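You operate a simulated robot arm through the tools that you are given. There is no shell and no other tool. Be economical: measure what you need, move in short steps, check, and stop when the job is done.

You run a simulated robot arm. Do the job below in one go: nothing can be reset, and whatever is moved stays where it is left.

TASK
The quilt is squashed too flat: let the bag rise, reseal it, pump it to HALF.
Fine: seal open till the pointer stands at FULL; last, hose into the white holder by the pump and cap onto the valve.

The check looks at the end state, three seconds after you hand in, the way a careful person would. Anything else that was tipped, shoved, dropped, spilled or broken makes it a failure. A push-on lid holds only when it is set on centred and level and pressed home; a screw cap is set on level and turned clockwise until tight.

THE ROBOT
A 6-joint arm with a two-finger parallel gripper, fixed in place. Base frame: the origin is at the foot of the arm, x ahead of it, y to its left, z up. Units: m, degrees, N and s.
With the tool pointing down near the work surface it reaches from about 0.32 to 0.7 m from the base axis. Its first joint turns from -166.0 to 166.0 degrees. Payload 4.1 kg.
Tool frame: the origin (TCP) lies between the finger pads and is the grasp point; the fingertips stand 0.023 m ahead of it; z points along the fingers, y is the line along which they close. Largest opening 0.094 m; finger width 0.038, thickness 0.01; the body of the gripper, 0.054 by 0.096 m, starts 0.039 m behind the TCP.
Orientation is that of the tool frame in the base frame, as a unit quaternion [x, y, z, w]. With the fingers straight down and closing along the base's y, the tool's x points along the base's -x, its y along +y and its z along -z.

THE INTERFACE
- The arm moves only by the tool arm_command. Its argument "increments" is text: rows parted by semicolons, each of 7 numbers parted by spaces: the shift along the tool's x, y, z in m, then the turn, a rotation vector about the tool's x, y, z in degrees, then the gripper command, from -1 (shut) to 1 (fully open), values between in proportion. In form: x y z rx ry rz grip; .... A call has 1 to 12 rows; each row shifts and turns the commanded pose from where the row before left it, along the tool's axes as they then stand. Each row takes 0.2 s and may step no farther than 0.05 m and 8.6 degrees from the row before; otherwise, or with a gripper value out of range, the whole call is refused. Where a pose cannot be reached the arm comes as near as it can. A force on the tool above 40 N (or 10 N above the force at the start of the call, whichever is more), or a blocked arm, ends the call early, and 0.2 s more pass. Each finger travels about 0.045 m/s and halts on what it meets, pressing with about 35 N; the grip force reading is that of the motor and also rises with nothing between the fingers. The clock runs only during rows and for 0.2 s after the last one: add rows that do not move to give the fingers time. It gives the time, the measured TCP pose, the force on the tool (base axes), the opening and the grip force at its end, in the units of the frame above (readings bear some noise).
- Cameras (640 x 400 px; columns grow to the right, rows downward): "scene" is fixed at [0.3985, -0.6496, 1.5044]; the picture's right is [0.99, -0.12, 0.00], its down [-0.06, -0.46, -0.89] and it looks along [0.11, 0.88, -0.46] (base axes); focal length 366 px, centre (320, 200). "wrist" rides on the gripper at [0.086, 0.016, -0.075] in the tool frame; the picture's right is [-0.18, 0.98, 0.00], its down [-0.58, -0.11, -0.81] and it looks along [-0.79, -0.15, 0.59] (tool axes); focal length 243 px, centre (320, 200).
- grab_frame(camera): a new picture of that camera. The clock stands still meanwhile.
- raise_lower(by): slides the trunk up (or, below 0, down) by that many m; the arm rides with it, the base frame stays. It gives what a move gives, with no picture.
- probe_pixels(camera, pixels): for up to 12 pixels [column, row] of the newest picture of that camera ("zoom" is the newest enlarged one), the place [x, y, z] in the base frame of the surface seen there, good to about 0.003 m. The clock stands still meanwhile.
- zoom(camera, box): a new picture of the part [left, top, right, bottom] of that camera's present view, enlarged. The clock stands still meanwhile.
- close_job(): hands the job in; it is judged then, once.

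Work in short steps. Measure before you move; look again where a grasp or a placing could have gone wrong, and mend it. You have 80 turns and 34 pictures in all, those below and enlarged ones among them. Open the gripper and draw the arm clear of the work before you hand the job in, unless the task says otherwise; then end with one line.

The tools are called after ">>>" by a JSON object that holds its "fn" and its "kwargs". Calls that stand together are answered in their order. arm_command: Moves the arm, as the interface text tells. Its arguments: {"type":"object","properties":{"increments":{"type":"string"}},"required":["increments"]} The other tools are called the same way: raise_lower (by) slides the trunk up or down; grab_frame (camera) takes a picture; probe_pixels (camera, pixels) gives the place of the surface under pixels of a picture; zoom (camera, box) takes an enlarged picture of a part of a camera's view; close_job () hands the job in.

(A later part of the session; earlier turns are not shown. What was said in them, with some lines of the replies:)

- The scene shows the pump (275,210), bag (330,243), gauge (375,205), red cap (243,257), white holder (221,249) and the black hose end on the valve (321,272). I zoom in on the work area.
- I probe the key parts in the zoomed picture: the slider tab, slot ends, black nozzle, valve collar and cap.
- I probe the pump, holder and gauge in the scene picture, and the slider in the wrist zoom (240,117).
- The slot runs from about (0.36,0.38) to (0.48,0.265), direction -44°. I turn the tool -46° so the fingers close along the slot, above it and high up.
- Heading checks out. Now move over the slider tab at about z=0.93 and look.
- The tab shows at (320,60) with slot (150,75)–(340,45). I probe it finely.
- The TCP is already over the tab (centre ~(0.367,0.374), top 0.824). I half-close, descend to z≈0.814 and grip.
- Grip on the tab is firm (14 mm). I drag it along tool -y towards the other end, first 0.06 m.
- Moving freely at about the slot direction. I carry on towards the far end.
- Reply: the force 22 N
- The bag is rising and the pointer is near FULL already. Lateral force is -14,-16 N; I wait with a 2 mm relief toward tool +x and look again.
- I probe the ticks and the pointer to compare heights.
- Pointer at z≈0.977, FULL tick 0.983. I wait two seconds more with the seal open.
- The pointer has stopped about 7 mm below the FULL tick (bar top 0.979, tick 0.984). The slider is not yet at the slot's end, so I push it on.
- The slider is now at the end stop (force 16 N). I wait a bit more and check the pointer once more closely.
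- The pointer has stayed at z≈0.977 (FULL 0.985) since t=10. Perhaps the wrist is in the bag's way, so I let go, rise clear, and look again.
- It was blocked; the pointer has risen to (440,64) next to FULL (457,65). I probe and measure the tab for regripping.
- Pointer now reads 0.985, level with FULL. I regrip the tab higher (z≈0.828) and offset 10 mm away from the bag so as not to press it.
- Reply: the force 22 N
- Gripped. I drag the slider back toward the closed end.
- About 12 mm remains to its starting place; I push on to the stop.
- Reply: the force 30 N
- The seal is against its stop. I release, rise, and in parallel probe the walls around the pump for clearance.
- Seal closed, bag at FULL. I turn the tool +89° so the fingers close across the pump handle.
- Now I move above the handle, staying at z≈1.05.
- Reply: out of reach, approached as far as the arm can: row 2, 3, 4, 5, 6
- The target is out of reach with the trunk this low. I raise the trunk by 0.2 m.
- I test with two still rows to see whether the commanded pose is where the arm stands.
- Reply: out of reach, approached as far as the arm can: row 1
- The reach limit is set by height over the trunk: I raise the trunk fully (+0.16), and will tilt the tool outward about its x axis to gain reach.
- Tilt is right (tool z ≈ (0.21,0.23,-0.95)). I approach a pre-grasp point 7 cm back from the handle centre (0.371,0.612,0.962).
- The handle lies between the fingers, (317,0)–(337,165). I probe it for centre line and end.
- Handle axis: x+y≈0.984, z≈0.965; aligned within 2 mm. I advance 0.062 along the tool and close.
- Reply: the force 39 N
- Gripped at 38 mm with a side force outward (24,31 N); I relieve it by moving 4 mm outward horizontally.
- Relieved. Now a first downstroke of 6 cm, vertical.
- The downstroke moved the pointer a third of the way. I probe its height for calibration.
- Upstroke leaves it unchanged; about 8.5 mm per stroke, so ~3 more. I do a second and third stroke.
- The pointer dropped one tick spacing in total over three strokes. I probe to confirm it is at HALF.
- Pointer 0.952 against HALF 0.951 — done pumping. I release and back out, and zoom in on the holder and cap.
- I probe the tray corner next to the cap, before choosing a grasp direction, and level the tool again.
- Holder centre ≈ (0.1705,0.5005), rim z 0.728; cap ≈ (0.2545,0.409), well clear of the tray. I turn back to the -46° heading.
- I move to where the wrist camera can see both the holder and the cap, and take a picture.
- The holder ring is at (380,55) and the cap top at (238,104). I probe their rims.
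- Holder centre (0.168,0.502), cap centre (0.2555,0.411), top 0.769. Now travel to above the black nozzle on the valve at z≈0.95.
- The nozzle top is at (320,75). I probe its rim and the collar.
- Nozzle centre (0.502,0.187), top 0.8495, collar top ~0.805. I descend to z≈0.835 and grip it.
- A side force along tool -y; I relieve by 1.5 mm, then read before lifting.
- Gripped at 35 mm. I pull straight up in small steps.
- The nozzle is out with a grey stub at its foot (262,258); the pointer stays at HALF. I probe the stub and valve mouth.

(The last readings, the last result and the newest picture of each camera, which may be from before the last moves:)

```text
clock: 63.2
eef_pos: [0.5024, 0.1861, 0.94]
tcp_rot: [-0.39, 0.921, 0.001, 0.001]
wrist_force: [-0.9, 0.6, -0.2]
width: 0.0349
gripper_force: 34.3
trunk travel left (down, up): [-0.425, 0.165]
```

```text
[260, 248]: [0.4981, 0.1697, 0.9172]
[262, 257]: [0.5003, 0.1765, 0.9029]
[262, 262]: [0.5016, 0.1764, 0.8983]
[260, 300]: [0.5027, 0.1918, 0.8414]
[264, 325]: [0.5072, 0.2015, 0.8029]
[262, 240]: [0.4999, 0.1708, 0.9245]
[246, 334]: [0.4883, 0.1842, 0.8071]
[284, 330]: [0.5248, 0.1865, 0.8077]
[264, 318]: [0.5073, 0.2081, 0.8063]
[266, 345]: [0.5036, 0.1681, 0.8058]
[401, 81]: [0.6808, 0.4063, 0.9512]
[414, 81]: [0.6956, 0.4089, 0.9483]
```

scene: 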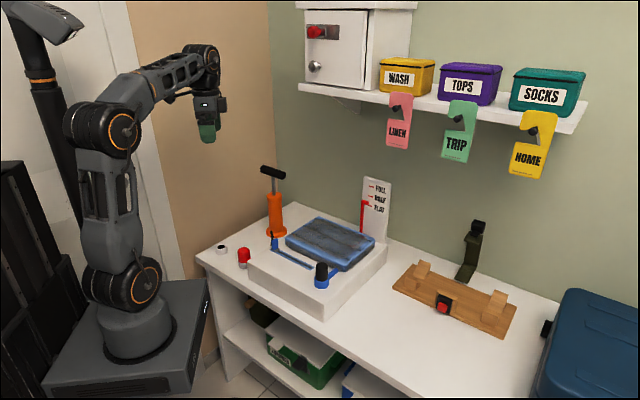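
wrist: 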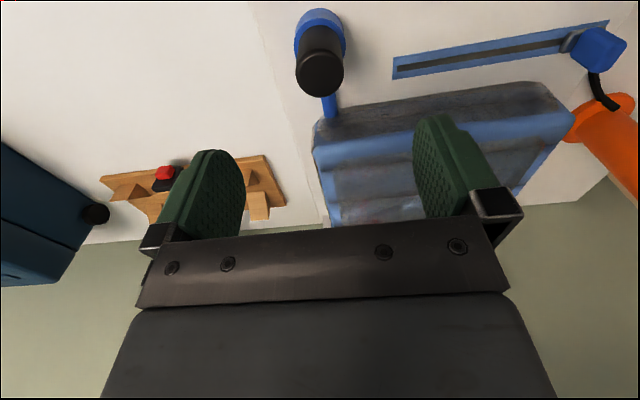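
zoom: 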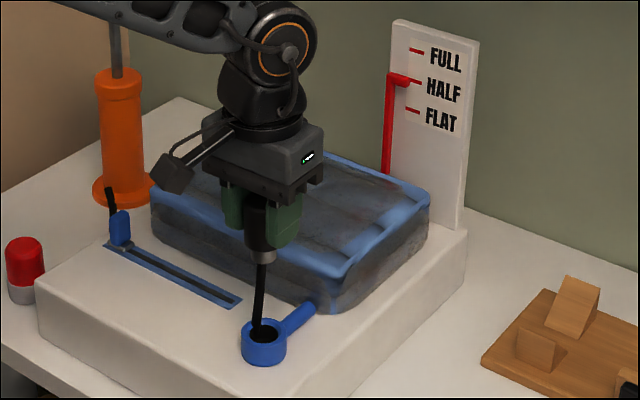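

Seated, the TCP was at (0.504,0.186) with the nozzle shoulder 30 mm below it. I carry it over to above the holder at (0.168,0.502).

>>> {"fn": "arm_command", "kwargs": {"increments": "0 0 -0.02 0 0 0 -1; 0.0005 0.04 0 0 0 0 -1; 0.0006 0.046 0 0 0 0 -1; 0.0006 0.046 0 0 0 0 -1; 0.0006 0.046 0 0 0 0 -1; 0.0006 0.046 0 0 0 0 -1; 0.0006 0.046 0 0 0 0 -1; 0.0006 0.046 0 0 0 0 -1; 0.0006 0.046 0 0 0 0 -1; 0.0006 0.046 0 0 0 0 -1; 0.0006 0.046 0 0 0 0 -1; 0 0 0 0 0 0 -1"}}

```text
clock: 65.8
eef_pos: [0.1734, 0.4973, 0.9596]
tcp_rot: [-0.39, 0.921, 0.001, 0.001]
wrist_force: [-0.4, 1.1, -1.7]
width: 0.0349
gripper_force: 35.2
trunk travel left (down, up): [-0.425, 0.165]
```

I correct 7 mm and lower to just above the holder, then look.

>>> {"fn": "arm_command", "kwargs": {"increments": "0.0004 0.0072 0.02 0 0 0 -1; 0 0 0.04 0 0 0 -1; 0 0 0.04 0 0 0 -1; 0 0 0.035 0 0 0 -1; 0 0 0.03 0 0 0 -1; 0 0 0 0 0 0 -1; 0 0 0 0 0 0 -1"}}

>>> {"fn": "zoom", "kwargs": {"camera": "scene", "box": [196, 215, 260, 270]}}

```text
clock: 67.4
eef_pos: [0.1679, 0.503, 0.7955]
tcp_rot: [-0.39, 0.921, 0.0, 0.0]
wrist_force: [-0.2, 0.2, -0.3]
width: 0.0351
gripper_force: 34.4
trunk travel left (down, up): [-0.425, 0.165]
```

```text
7.27 times, centred on (228, 242) of scene
```

zoom: 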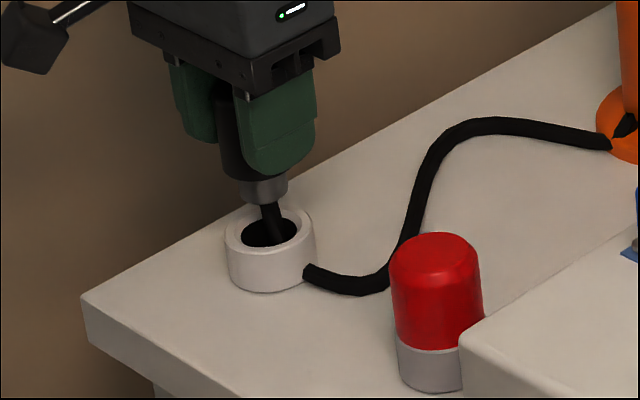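

The stub stands straight over the hole. I lower it the remaining 37 mm gently.

>>> {"fn": "arm_command", "kwargs": {"increments": "0 0.0005 0.012 0 0 0 -1; 0 0 0.01 0 0 0 -1; 0 0 0.006 0 0 0 -1; 0 0 0.005 0 0 0 -1; 0 0 0.004 0 0 0 -1; 0 0 0 0 0 0 -1"}}

```text
clock: 68.8
eef_pos: [0.1671, 0.5014, 0.76]
tcp_rot: [-0.39, 0.921, 0.002, 0.002]
wrist_force: [-2.3, -2.8, 17.2]
width: 0.0346
gripper_force: 34.9
trunk travel left (down, up): [-0.425, 0.165]
```

Seated on the rim with 17 N. One more small press, then release and rise.

>>> {"fn": "arm_command", "kwargs": {"increments": "0 0 0.002 0 0 0 -1; 0 0 0 0 0 0 -1"}}

>>> {"fn": "arm_command", "kwargs": {"increments": "0 0 -0.003 0 0 0 -0.5; 0 0 0 0 0 0 0.2; 0 0 0 0 0 0 0.5; 0 0 0 0 0 0 0.5; 0 0 -0.03 0 0 0 0.5; 0 0 -0.04 0 0 0 0.5; 0 0 -0.03 0 0 0 1; 0 0 0 0 0 0 1"}}

>>> {"fn": "zoom", "kwargs": {"camera": "scene", "box": [196, 215, 260, 270]}}

```text
clock: 69.4
eef_pos: [0.1669, 0.5022, 0.759]
tcp_rot: [-0.389, 0.921, 0.002, 0.002]
wrist_force: [-0.7, -3.0, 31.9]
width: 0.0346
gripper_force: 35.4
trunk travel left (down, up): [-0.425, 0.165]
```

```text
clock: 71.2
eef_pos: [0.1665, 0.5021, 0.8595]
tcp_rot: [-0.39, 0.921, 0.0, 0.0]
wrist_force: [0.1, 0.2, 0.0]
width: 0.0939
gripper_force: 0.1
trunk travel left (down, up): [-0.425, 0.165]
```

```text
7.27 times, centred on (228, 242) of scene
```

zoom: 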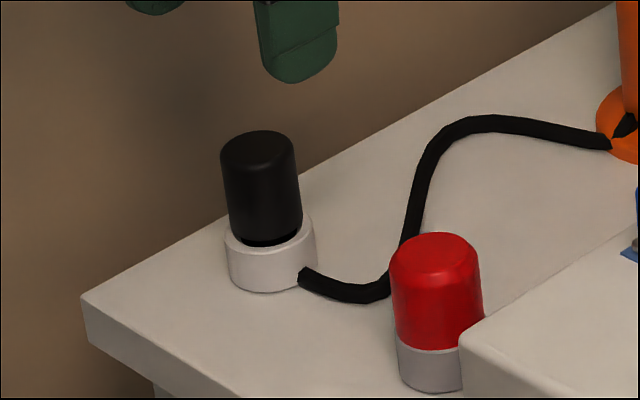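

The nozzle sits upright in the holder. Now the cap: I move above (0.2555,0.411) and descend to z≈0.755.

>>> {"fn": "arm_command", "kwargs": {"increments": "0.0009 -0.0318 0 0 0 0 1; 0.0009 -0.0318 0 0 0 0 1; 0.0009 -0.0318 0 0 0 0 1; 0.0009 -0.0319 0 0 0 0 1; 0 0 0.03 0 0 0 1; 0 0 0.03 0 0 0 1; 0 0 0.025 0 0 0 1; 0 0 0.0195 0 0 0 1; 0 0 0 0 0 0 1"}}

>>> {"fn": "arm_command", "kwargs": {"increments": "0 0 0 0 0 0 0; 0 0 0 0 0 0 -1; 0 0 0 0 0 0 -1; 0 0 0 0 0 0 -1; 0 0 0 0 0 0 -1; 0 0 0 0 0 0 -1"}}

```text
clock: 73.2
eef_pos: [0.2558, 0.4112, 0.7532]
tcp_rot: [-0.39, 0.921, 0.001, 0.0]
wrist_force: [0.3, 0.2, -0.7]
width: 0.0938
gripper_force: 0.0
trunk travel left (down, up): [-0.425, 0.165]
```

```text
clock: 74.5
eef_pos: [0.26, 0.4073, 0.7537]
tcp_rot: [-0.391, 0.92, -0.001, -0.001]
wrist_force: [34.7, -17.0, 5.8]
width: 0.041
gripper_force: 34.6
trunk travel left (down, up): [-0.425, 0.165]
stopped in row 6: the force on the tool passed its limit (the readings are from after the stop); the commanded pose is now the measured one
```

The cap is held (41 mm), with a side force as the gripper centred itself. I hold still and read again.

>>> {"fn": "arm_command", "kwargs": {"increments": "0 -0.001 0 0 0 0 -1; 0 0 0 0 0 0 -1"}}

>>> {"fn": "zoom", "kwargs": {"camera": "scene", "box": [196, 215, 276, 275]}}

```text
clock: 75.1
eef_pos: [0.2588, 0.4078, 0.7535]
tcp_rot: [-0.391, 0.921, 0.001, -0.001]
wrist_force: [38.3, -10.5, 7.1]
width: 0.0409
gripper_force: 35.1
trunk travel left (down, up): [-0.425, 0.165]
```

```text
6.67 times, centred on (236, 245) of scene
```

zoom: 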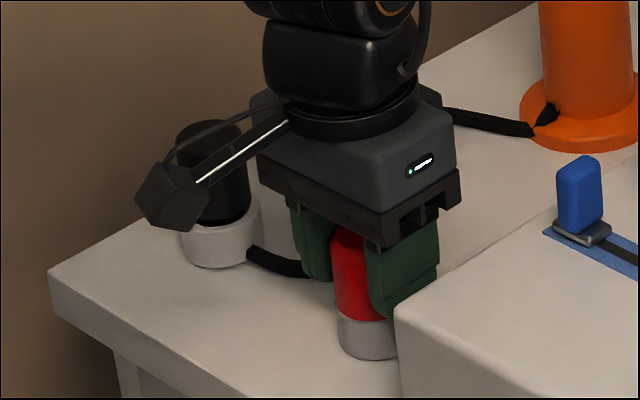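

Side force still points along tool -y; I move 3 mm that way to relax before lifting.

>>> {"fn": "arm_command", "kwargs": {"increments": "-0.0005 -0.0015 0 0 0 0 -1; -0.0005 -0.0015 0 0 0 0 -1; 0 0 0 0 0 0 -1"}}

```text
clock: 75.9
eef_pos: [0.2598, 0.4082, 0.7538]
tcp_rot: [-0.393, 0.92, 0.0, 0.0]
wrist_force: [26.0, -3.2, 9.4]
width: 0.0409
gripper_force: 35.1
trunk travel left (down, up): [-0.425, 0.165]
```

Falling. A further 2 mm, then pull up in small steps.

>>> {"fn": "arm_command", "kwargs": {"increments": "-0.001 -0.002 0 0 0 0 -1; 0 0 0 0 0 0 -1; 0 0 -0.003 0 0 0 -1; 0 0 -0.004 0 0 0 -1; 0 0 -0.006 0 0 0 -1; 0 0 -0.01 0 0 0 -1; 0 0 -0.02 0 0 0 -1; 0 0 0 0 0 0 -1"}}

```text
clock: 77.7
eef_pos: [0.2609, 0.4068, 0.7973]
tcp_rot: [-0.392, 0.92, -0.001, 0.0]
wrist_force: [-0.8, 0.5, 0.0]
width: 0.0407
gripper_force: 35.1
trunk travel left (down, up): [-0.425, 0.165]
```

The cap came free. I raise it to z≈0.93 and check it for tilt and that the stand is undisturbed.

>>> {"fn": "arm_command", "kwargs": {"increments": "0 0 -0.045 0 0 0 -1; 0 0 -0.045 0 0 0 -1; 0 0 -0.045 0 0 0 -1; 0 0 0 0 0 0 -1"}}

>>> {"fn": "zoom", "kwargs": {"camera": "scene", "box": [200, 175, 300, 270]}}

```text
clock: 78.7
eef_pos: [0.2612, 0.4072, 0.931]
tcp_rot: [-0.391, 0.92, 0.0, 0.001]
wrist_force: [0.4, -0.8, 0.1]
width: 0.0403
gripper_force: 35.2
trunk travel left (down, up): [-0.425, 0.165]
```

```text
4.21 times, centred on (250, 222) of scene
```

zoom: 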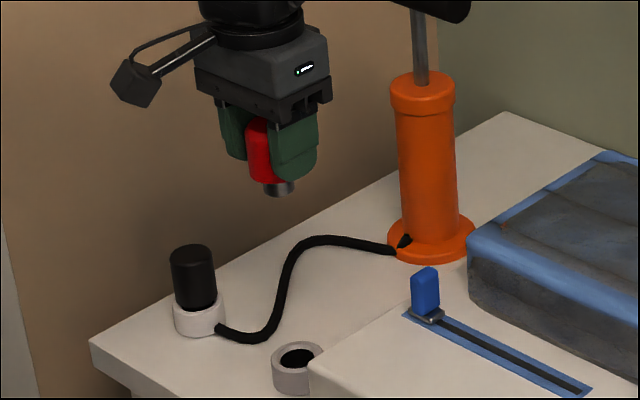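

The cap hangs level with its plug; its stand stayed. I probe the stand rim and the cap plug to get the in-grip offset.

>>> {"fn": "probe_pixels", "kwargs": {"camera": "zoom", "pixels": [[275, 360], [320, 352], [300, 344], [292, 371], [265, 180], [280, 190], [268, 190], [292, 188], [262, 150], [250, 150], [186, 297], [192, 250]]}}

```text
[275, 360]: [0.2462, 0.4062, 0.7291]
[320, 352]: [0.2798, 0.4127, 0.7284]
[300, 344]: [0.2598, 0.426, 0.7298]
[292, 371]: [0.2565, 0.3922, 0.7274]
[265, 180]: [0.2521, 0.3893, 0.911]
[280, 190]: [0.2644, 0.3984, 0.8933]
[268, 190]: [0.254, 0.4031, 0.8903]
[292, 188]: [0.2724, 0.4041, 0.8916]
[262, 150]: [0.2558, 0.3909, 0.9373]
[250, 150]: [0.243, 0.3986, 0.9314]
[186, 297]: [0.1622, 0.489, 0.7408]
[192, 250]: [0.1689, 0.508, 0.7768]
```

Stand centre (0.261,0.409) matches the grip, so the cap is centred within ~1.5 mm. I carry it to above the valve, TCP target (0.504,0.186).

>>> {"fn": "arm_command", "kwargs": {"increments": "-0.0012 -0.041 0 0 0 0 -1; -0.0012 -0.041 0 0 0 0 -1; -0.0012 -0.041 0 0 0 0 -1; -0.0012 -0.041 0 0 0 0 -1; -0.0012 -0.041 0 0 0 0 -1; -0.0012 -0.041 0 0 0 0 -1; -0.0012 -0.041 0 0 0 0 -1; -0.0012 -0.041 0 0 0 0 -1; 0 0 0 0 0 0 -1; 0 0 0 0 0 0 -1"}}

```text
clock: 80.9
eef_pos: [0.5043, 0.1877, 0.9324]
tcp_rot: [-0.392, 0.92, -0.001, 0.0]
wrist_force: [-0.2, 0.6, -0.7]
width: 0.0407
gripper_force: 34.8
trunk travel left (down, up): [-0.425, 0.165]
```

I trim 2 mm and lower to z≈0.862 (plug just above the rim at 0.806), then look.

>>> {"fn": "arm_command", "kwargs": {"increments": "0.0015 -0.0008 0.03 0 0 0 -1; 0 0 0.025 0 0 0 -1; 0 0 0.016 0 0 0 -1; 0 0 0 0 0 0 -1; 0 0 0 0 0 0 -1"}}

>>> {"fn": "zoom", "kwargs": {"camera": "scene", "box": [290, 240, 354, 295]}}

>>> {"fn": "probe_pixels", "kwargs": {"camera": "zoom", "pixels": [[270, 240], [360, 240], [315, 265], [315, 215], [315, 195], [300, 195], [330, 195], [315, 160]]}}

```text
clock: 82.1
eef_pos: [0.5017, 0.1849, 0.8621]
tcp_rot: [-0.391, 0.92, -0.002, -0.001]
wrist_force: [-0.5, 0.4, -1.6]
width: 0.0408
gripper_force: 35.0
trunk travel left (down, up): [-0.425, 0.165]
```

```text
7.27 times, centred on (322, 268) of scene
```

zoom: 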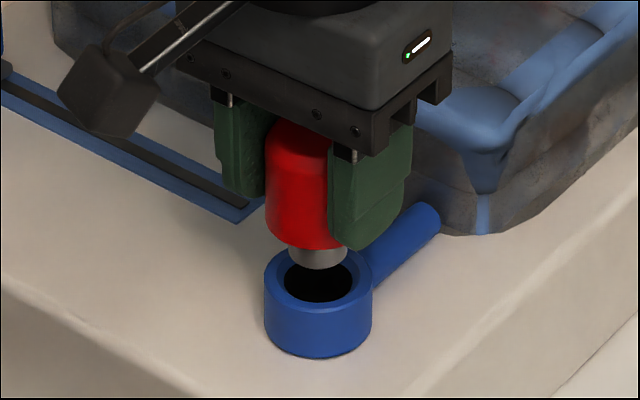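

```text
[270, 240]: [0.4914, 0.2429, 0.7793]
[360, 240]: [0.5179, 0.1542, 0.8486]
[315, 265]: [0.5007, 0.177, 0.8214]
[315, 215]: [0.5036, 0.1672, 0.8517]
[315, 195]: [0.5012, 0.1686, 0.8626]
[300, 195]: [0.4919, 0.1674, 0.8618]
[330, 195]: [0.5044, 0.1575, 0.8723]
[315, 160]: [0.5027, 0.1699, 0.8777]
```

Laterally the plug is centred over the hole (318 vs 318). I probe depth: rim points and plug front.

>>> {"fn": "probe_pixels", "kwargs": {"camera": "zoom", "pixels": [[318, 308], [272, 282], [365, 282], [278, 300], [360, 300], [275, 265], [318, 262], [318, 267], [295, 255], [342, 258], [318, 330], [318, 255]]}}

```text
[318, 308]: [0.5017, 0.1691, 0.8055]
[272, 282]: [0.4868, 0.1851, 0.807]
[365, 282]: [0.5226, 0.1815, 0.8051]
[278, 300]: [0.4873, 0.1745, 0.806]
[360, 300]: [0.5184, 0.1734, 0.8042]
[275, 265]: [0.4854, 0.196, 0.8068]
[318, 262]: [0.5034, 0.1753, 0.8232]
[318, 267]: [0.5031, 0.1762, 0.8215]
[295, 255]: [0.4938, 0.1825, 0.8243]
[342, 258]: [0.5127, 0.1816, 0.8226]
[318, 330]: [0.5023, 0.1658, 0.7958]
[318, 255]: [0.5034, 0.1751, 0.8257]
```

Plug centre ≈ (0.503,0.187), hole centre ≈ (0.5045,0.1875): aligned. I lower gently and press.

>>> {"fn": "arm_command", "kwargs": {"increments": "-0.0005 -0.0005 0.01 0 0 0 -1; 0 0 0.008 0 0 0 -1; 0 0 0.006 0 0 0 -1; 0 0 0.004 0 0 0 -1; 0 0 0.003 0 0 0 -1; 0 0 0 0 0 0 -1"}}

```text
clock: 83.5
eef_pos: [0.5039, 0.1843, 0.8331]
tcp_rot: [-0.391, 0.92, -0.001, 0.003]
wrist_force: [-0.9, -0.5, 31.6]
width: 0.0408
gripper_force: 34.6
trunk travel left (down, up): [-0.425, 0.165]
```

Seated at 0.833 with 32 N. One more press to be sure.

>>> {"fn": "arm_command", "kwargs": {"increments": "0 0 0.001 0 0 0 -1; 0 0 0.001 0 0 0 -1; 0 0 0 0 0 0 -1"}}

```text
clock: 84.3
eef_pos: [0.5042, 0.1843, 0.8297]
tcp_rot: [-0.391, 0.92, -0.002, 0.003]
wrist_force: [6.5, 1.4, 31.4]
width: 0.041
gripper_force: 35.3
trunk travel left (down, up): [-0.425, 0.165]
```

It went a further 3 mm down. I press once more to find the hard stop.

>>> {"fn": "arm_command", "kwargs": {"increments": "0 0 0.002 0 0 0 -1; 0 0 0.001 0 0 0 -1; 0 0 0 0 0 0 -1"}}

```text
clock: 85.1
eef_pos: [0.5037, 0.185, 0.8276]
tcp_rot: [-0.392, 0.92, -0.002, 0.003]
wrist_force: [4.6, -1.3, 35.6]
width: 0.0409
gripper_force: 35.4
trunk travel left (down, up): [-0.425, 0.165]
```

The fingertips are about at the collar rim, so I release, rise, and look.

>>> {"fn": "arm_command", "kwargs": {"increments": "0 0 -0.002 0 0 0 -0.3; 0 0 0 0 0 0 0.3; 0 0 0 0 0 0 0.6; 0 0 0 0 0 0 0.6; 0 0 -0.03 0 0 0 0.6; 0 0 -0.04 0 0 0 0.6; 0 0 -0.03 0 0 0 0.6; 0.02 0 0 0 0 0 0.6; 0 0 0 0 0 0 0.6"}}

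>>> {"fn": "zoom", "kwargs": {"camera": "scene", "box": [285, 170, 405, 295]}}

>>> {"fn": "probe_pixels", "kwargs": {"camera": "zoom", "pixels": [[251, 270], [251, 320], [251, 340], [401, 78], [412, 78], [240, 275], [265, 275], [252, 262]]}}

```text
clock: 87.1
eef_pos: [0.4901, 0.1713, 0.9269]
tcp_rot: [-0.391, 0.92, -0.001, 0.001]
wrist_force: [-0.1, -0.7, 0.0]
width: 0.075
gripper_force: 0.0
trunk travel left (down, up): [-0.425, 0.165]
```

```text
3.20 times, centred on (345, 232) of scene
```

zoom: 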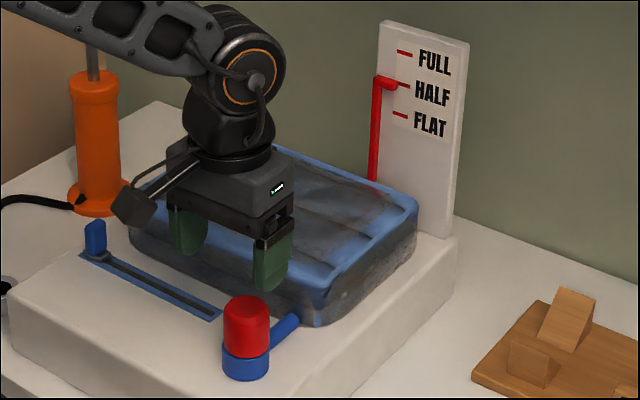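

```text
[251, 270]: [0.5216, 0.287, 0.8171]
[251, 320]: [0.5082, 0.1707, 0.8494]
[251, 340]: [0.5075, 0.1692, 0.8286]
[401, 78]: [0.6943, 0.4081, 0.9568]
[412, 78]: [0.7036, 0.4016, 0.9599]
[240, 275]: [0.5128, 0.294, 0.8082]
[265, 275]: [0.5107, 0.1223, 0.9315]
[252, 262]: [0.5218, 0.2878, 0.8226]
```

The cap sits on the valve, pointer still at HALF. I probe the cap's top points for height and level.

>>> {"fn": "probe_pixels", "kwargs": {"camera": "zoom", "pixels": [[246, 305], [235, 305], [257, 305], [246, 299], [246, 312], [246, 350], [246, 357], [228, 345], [266, 345], [388, 84], [404, 85]]}}

```text
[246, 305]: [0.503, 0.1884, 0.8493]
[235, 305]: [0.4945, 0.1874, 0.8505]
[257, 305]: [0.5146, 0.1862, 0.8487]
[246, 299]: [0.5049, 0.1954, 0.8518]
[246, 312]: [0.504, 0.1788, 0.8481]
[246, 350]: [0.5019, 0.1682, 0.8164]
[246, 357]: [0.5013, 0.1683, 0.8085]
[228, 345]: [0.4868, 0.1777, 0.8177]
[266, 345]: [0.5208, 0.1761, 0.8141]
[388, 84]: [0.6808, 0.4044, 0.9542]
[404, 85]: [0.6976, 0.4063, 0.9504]
```

Top at 0.849 vs rim 0.806 (43 mm; on its stand ~41). To be sure it's home, I press on its top with shut fingers, centred.

>>> {"fn": "arm_command", "kwargs": {"increments": "-0.011 0.0005 0 0 0 0 -1; -0.01 0.0005 0 0 0 0 -1; 0 0 0 0 0 0 -1; 0 0 0 0 0 0 -1; 0 0 0 0 0 0 -1; 0 0 0.03 0 0 0 -1; 0 0 0.015 0 0 0 -1; 0 0 0.005 0 0 0 -1; 0 0 0.003 0 0 0 -1; 0 0 0 0 0 0 -1"}}

```text
clock: 89.3
eef_pos: [0.5027, 0.1874, 0.8746]
tcp_rot: [-0.392, 0.92, -0.001, 0.0]
wrist_force: [-0.1, -0.7, 0.4]
width: 0.0
gripper_force: 35.3
trunk travel left (down, up): [-0.425, 0.165]
```

Tips are at about 0.851, no contact yet. I press down in 2 mm steps.

>>> {"fn": "arm_command", "kwargs": {"increments": "0 0 0.002 0 0 0 -1; 0 0 0.002 0 0 0 -1; 0 0 0.002 0 0 0 -1; 0 0 0.001 0 0 0 -1; 0 0 0.001 0 0 0 -1; 0 0 0 0 0 0 -1"}}

```text
clock: 90.6
eef_pos: [0.503, 0.1852, 0.8715]
tcp_rot: [-0.393, 0.92, -0.001, 0.006]
wrist_force: [-6.0, 6.0, 16.3]
width: 0.0
gripper_force: 35.1
trunk travel left (down, up): [-0.425, 0.165]
stopped in row 6: the force on the tool passed its limit (the readings are from after the stop); the commanded pose is now the measured one
```

It met a hard stop at tip z≈0.8485 with over 40 N: the cap is home. I rise and draw clear, then take a last look.

>>> {"fn": "arm_command", "kwargs": {"increments": "0 0 -0.02 0 0 0 -1; 0 0 -0.04 0 0 0 0; 0 0 -0.04 0 0 0 1; 0.04 0 -0.02 0 0 0 1; 0.04 0.01 -0.02 0 0 0 1; 0.04 0.02 0 0 0 0 1; 0.03 0.02 0 0 0 0 1; 0 0 0 0 0 0 1; 0 0 0 0 0 0 1"}}

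>>> {"fn": "grab_frame", "kwargs": {"camera": "scene"}}

```text
clock: 92.6
eef_pos: [0.3644, 0.1099, 1.008]
tcp_rot: [-0.391, 0.92, 0.0, 0.004]
wrist_force: [0.0, 0.0, 0.3]
width: 0.0941
gripper_force: 0.1
trunk travel left (down, up): [-0.425, 0.165]
```

```text
1 pictures are left
```

scene: 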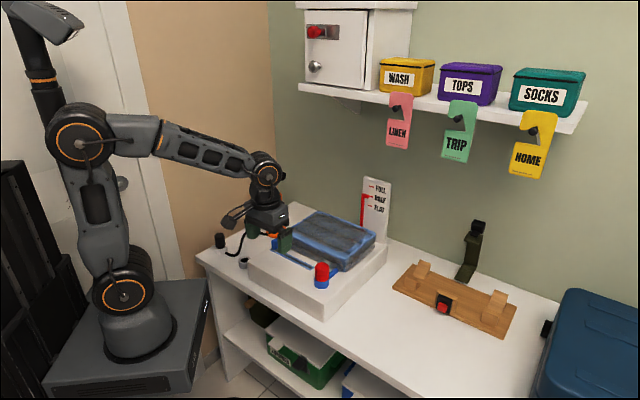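

Everything stands; one last enlarged check of cap, gauge and hose.

>>> {"fn": "zoom", "kwargs": {"camera": "scene", "box": [205, 170, 400, 295]}}

```text
3.20 times, centred on (302, 232) of scene
```

zoom: 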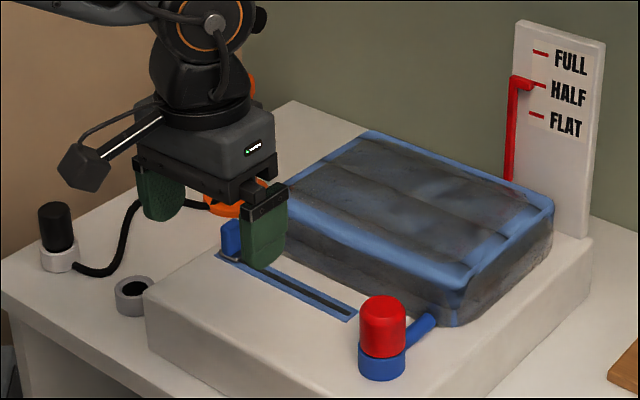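

The pointer is at HALF, the seal is shut, the hose is in its holder, and the cap is level on the valve. The arm is clear with the gripper open, so I hand in.

>>> {"fn": "close_job", "kwargs": {}}

```text
The job is handed in.
```

The job is handed in: I let the bag rise to FULL, resealed it and pumped it down to HALF, then put the hose in the white holder and pressed the cap home on the valve.
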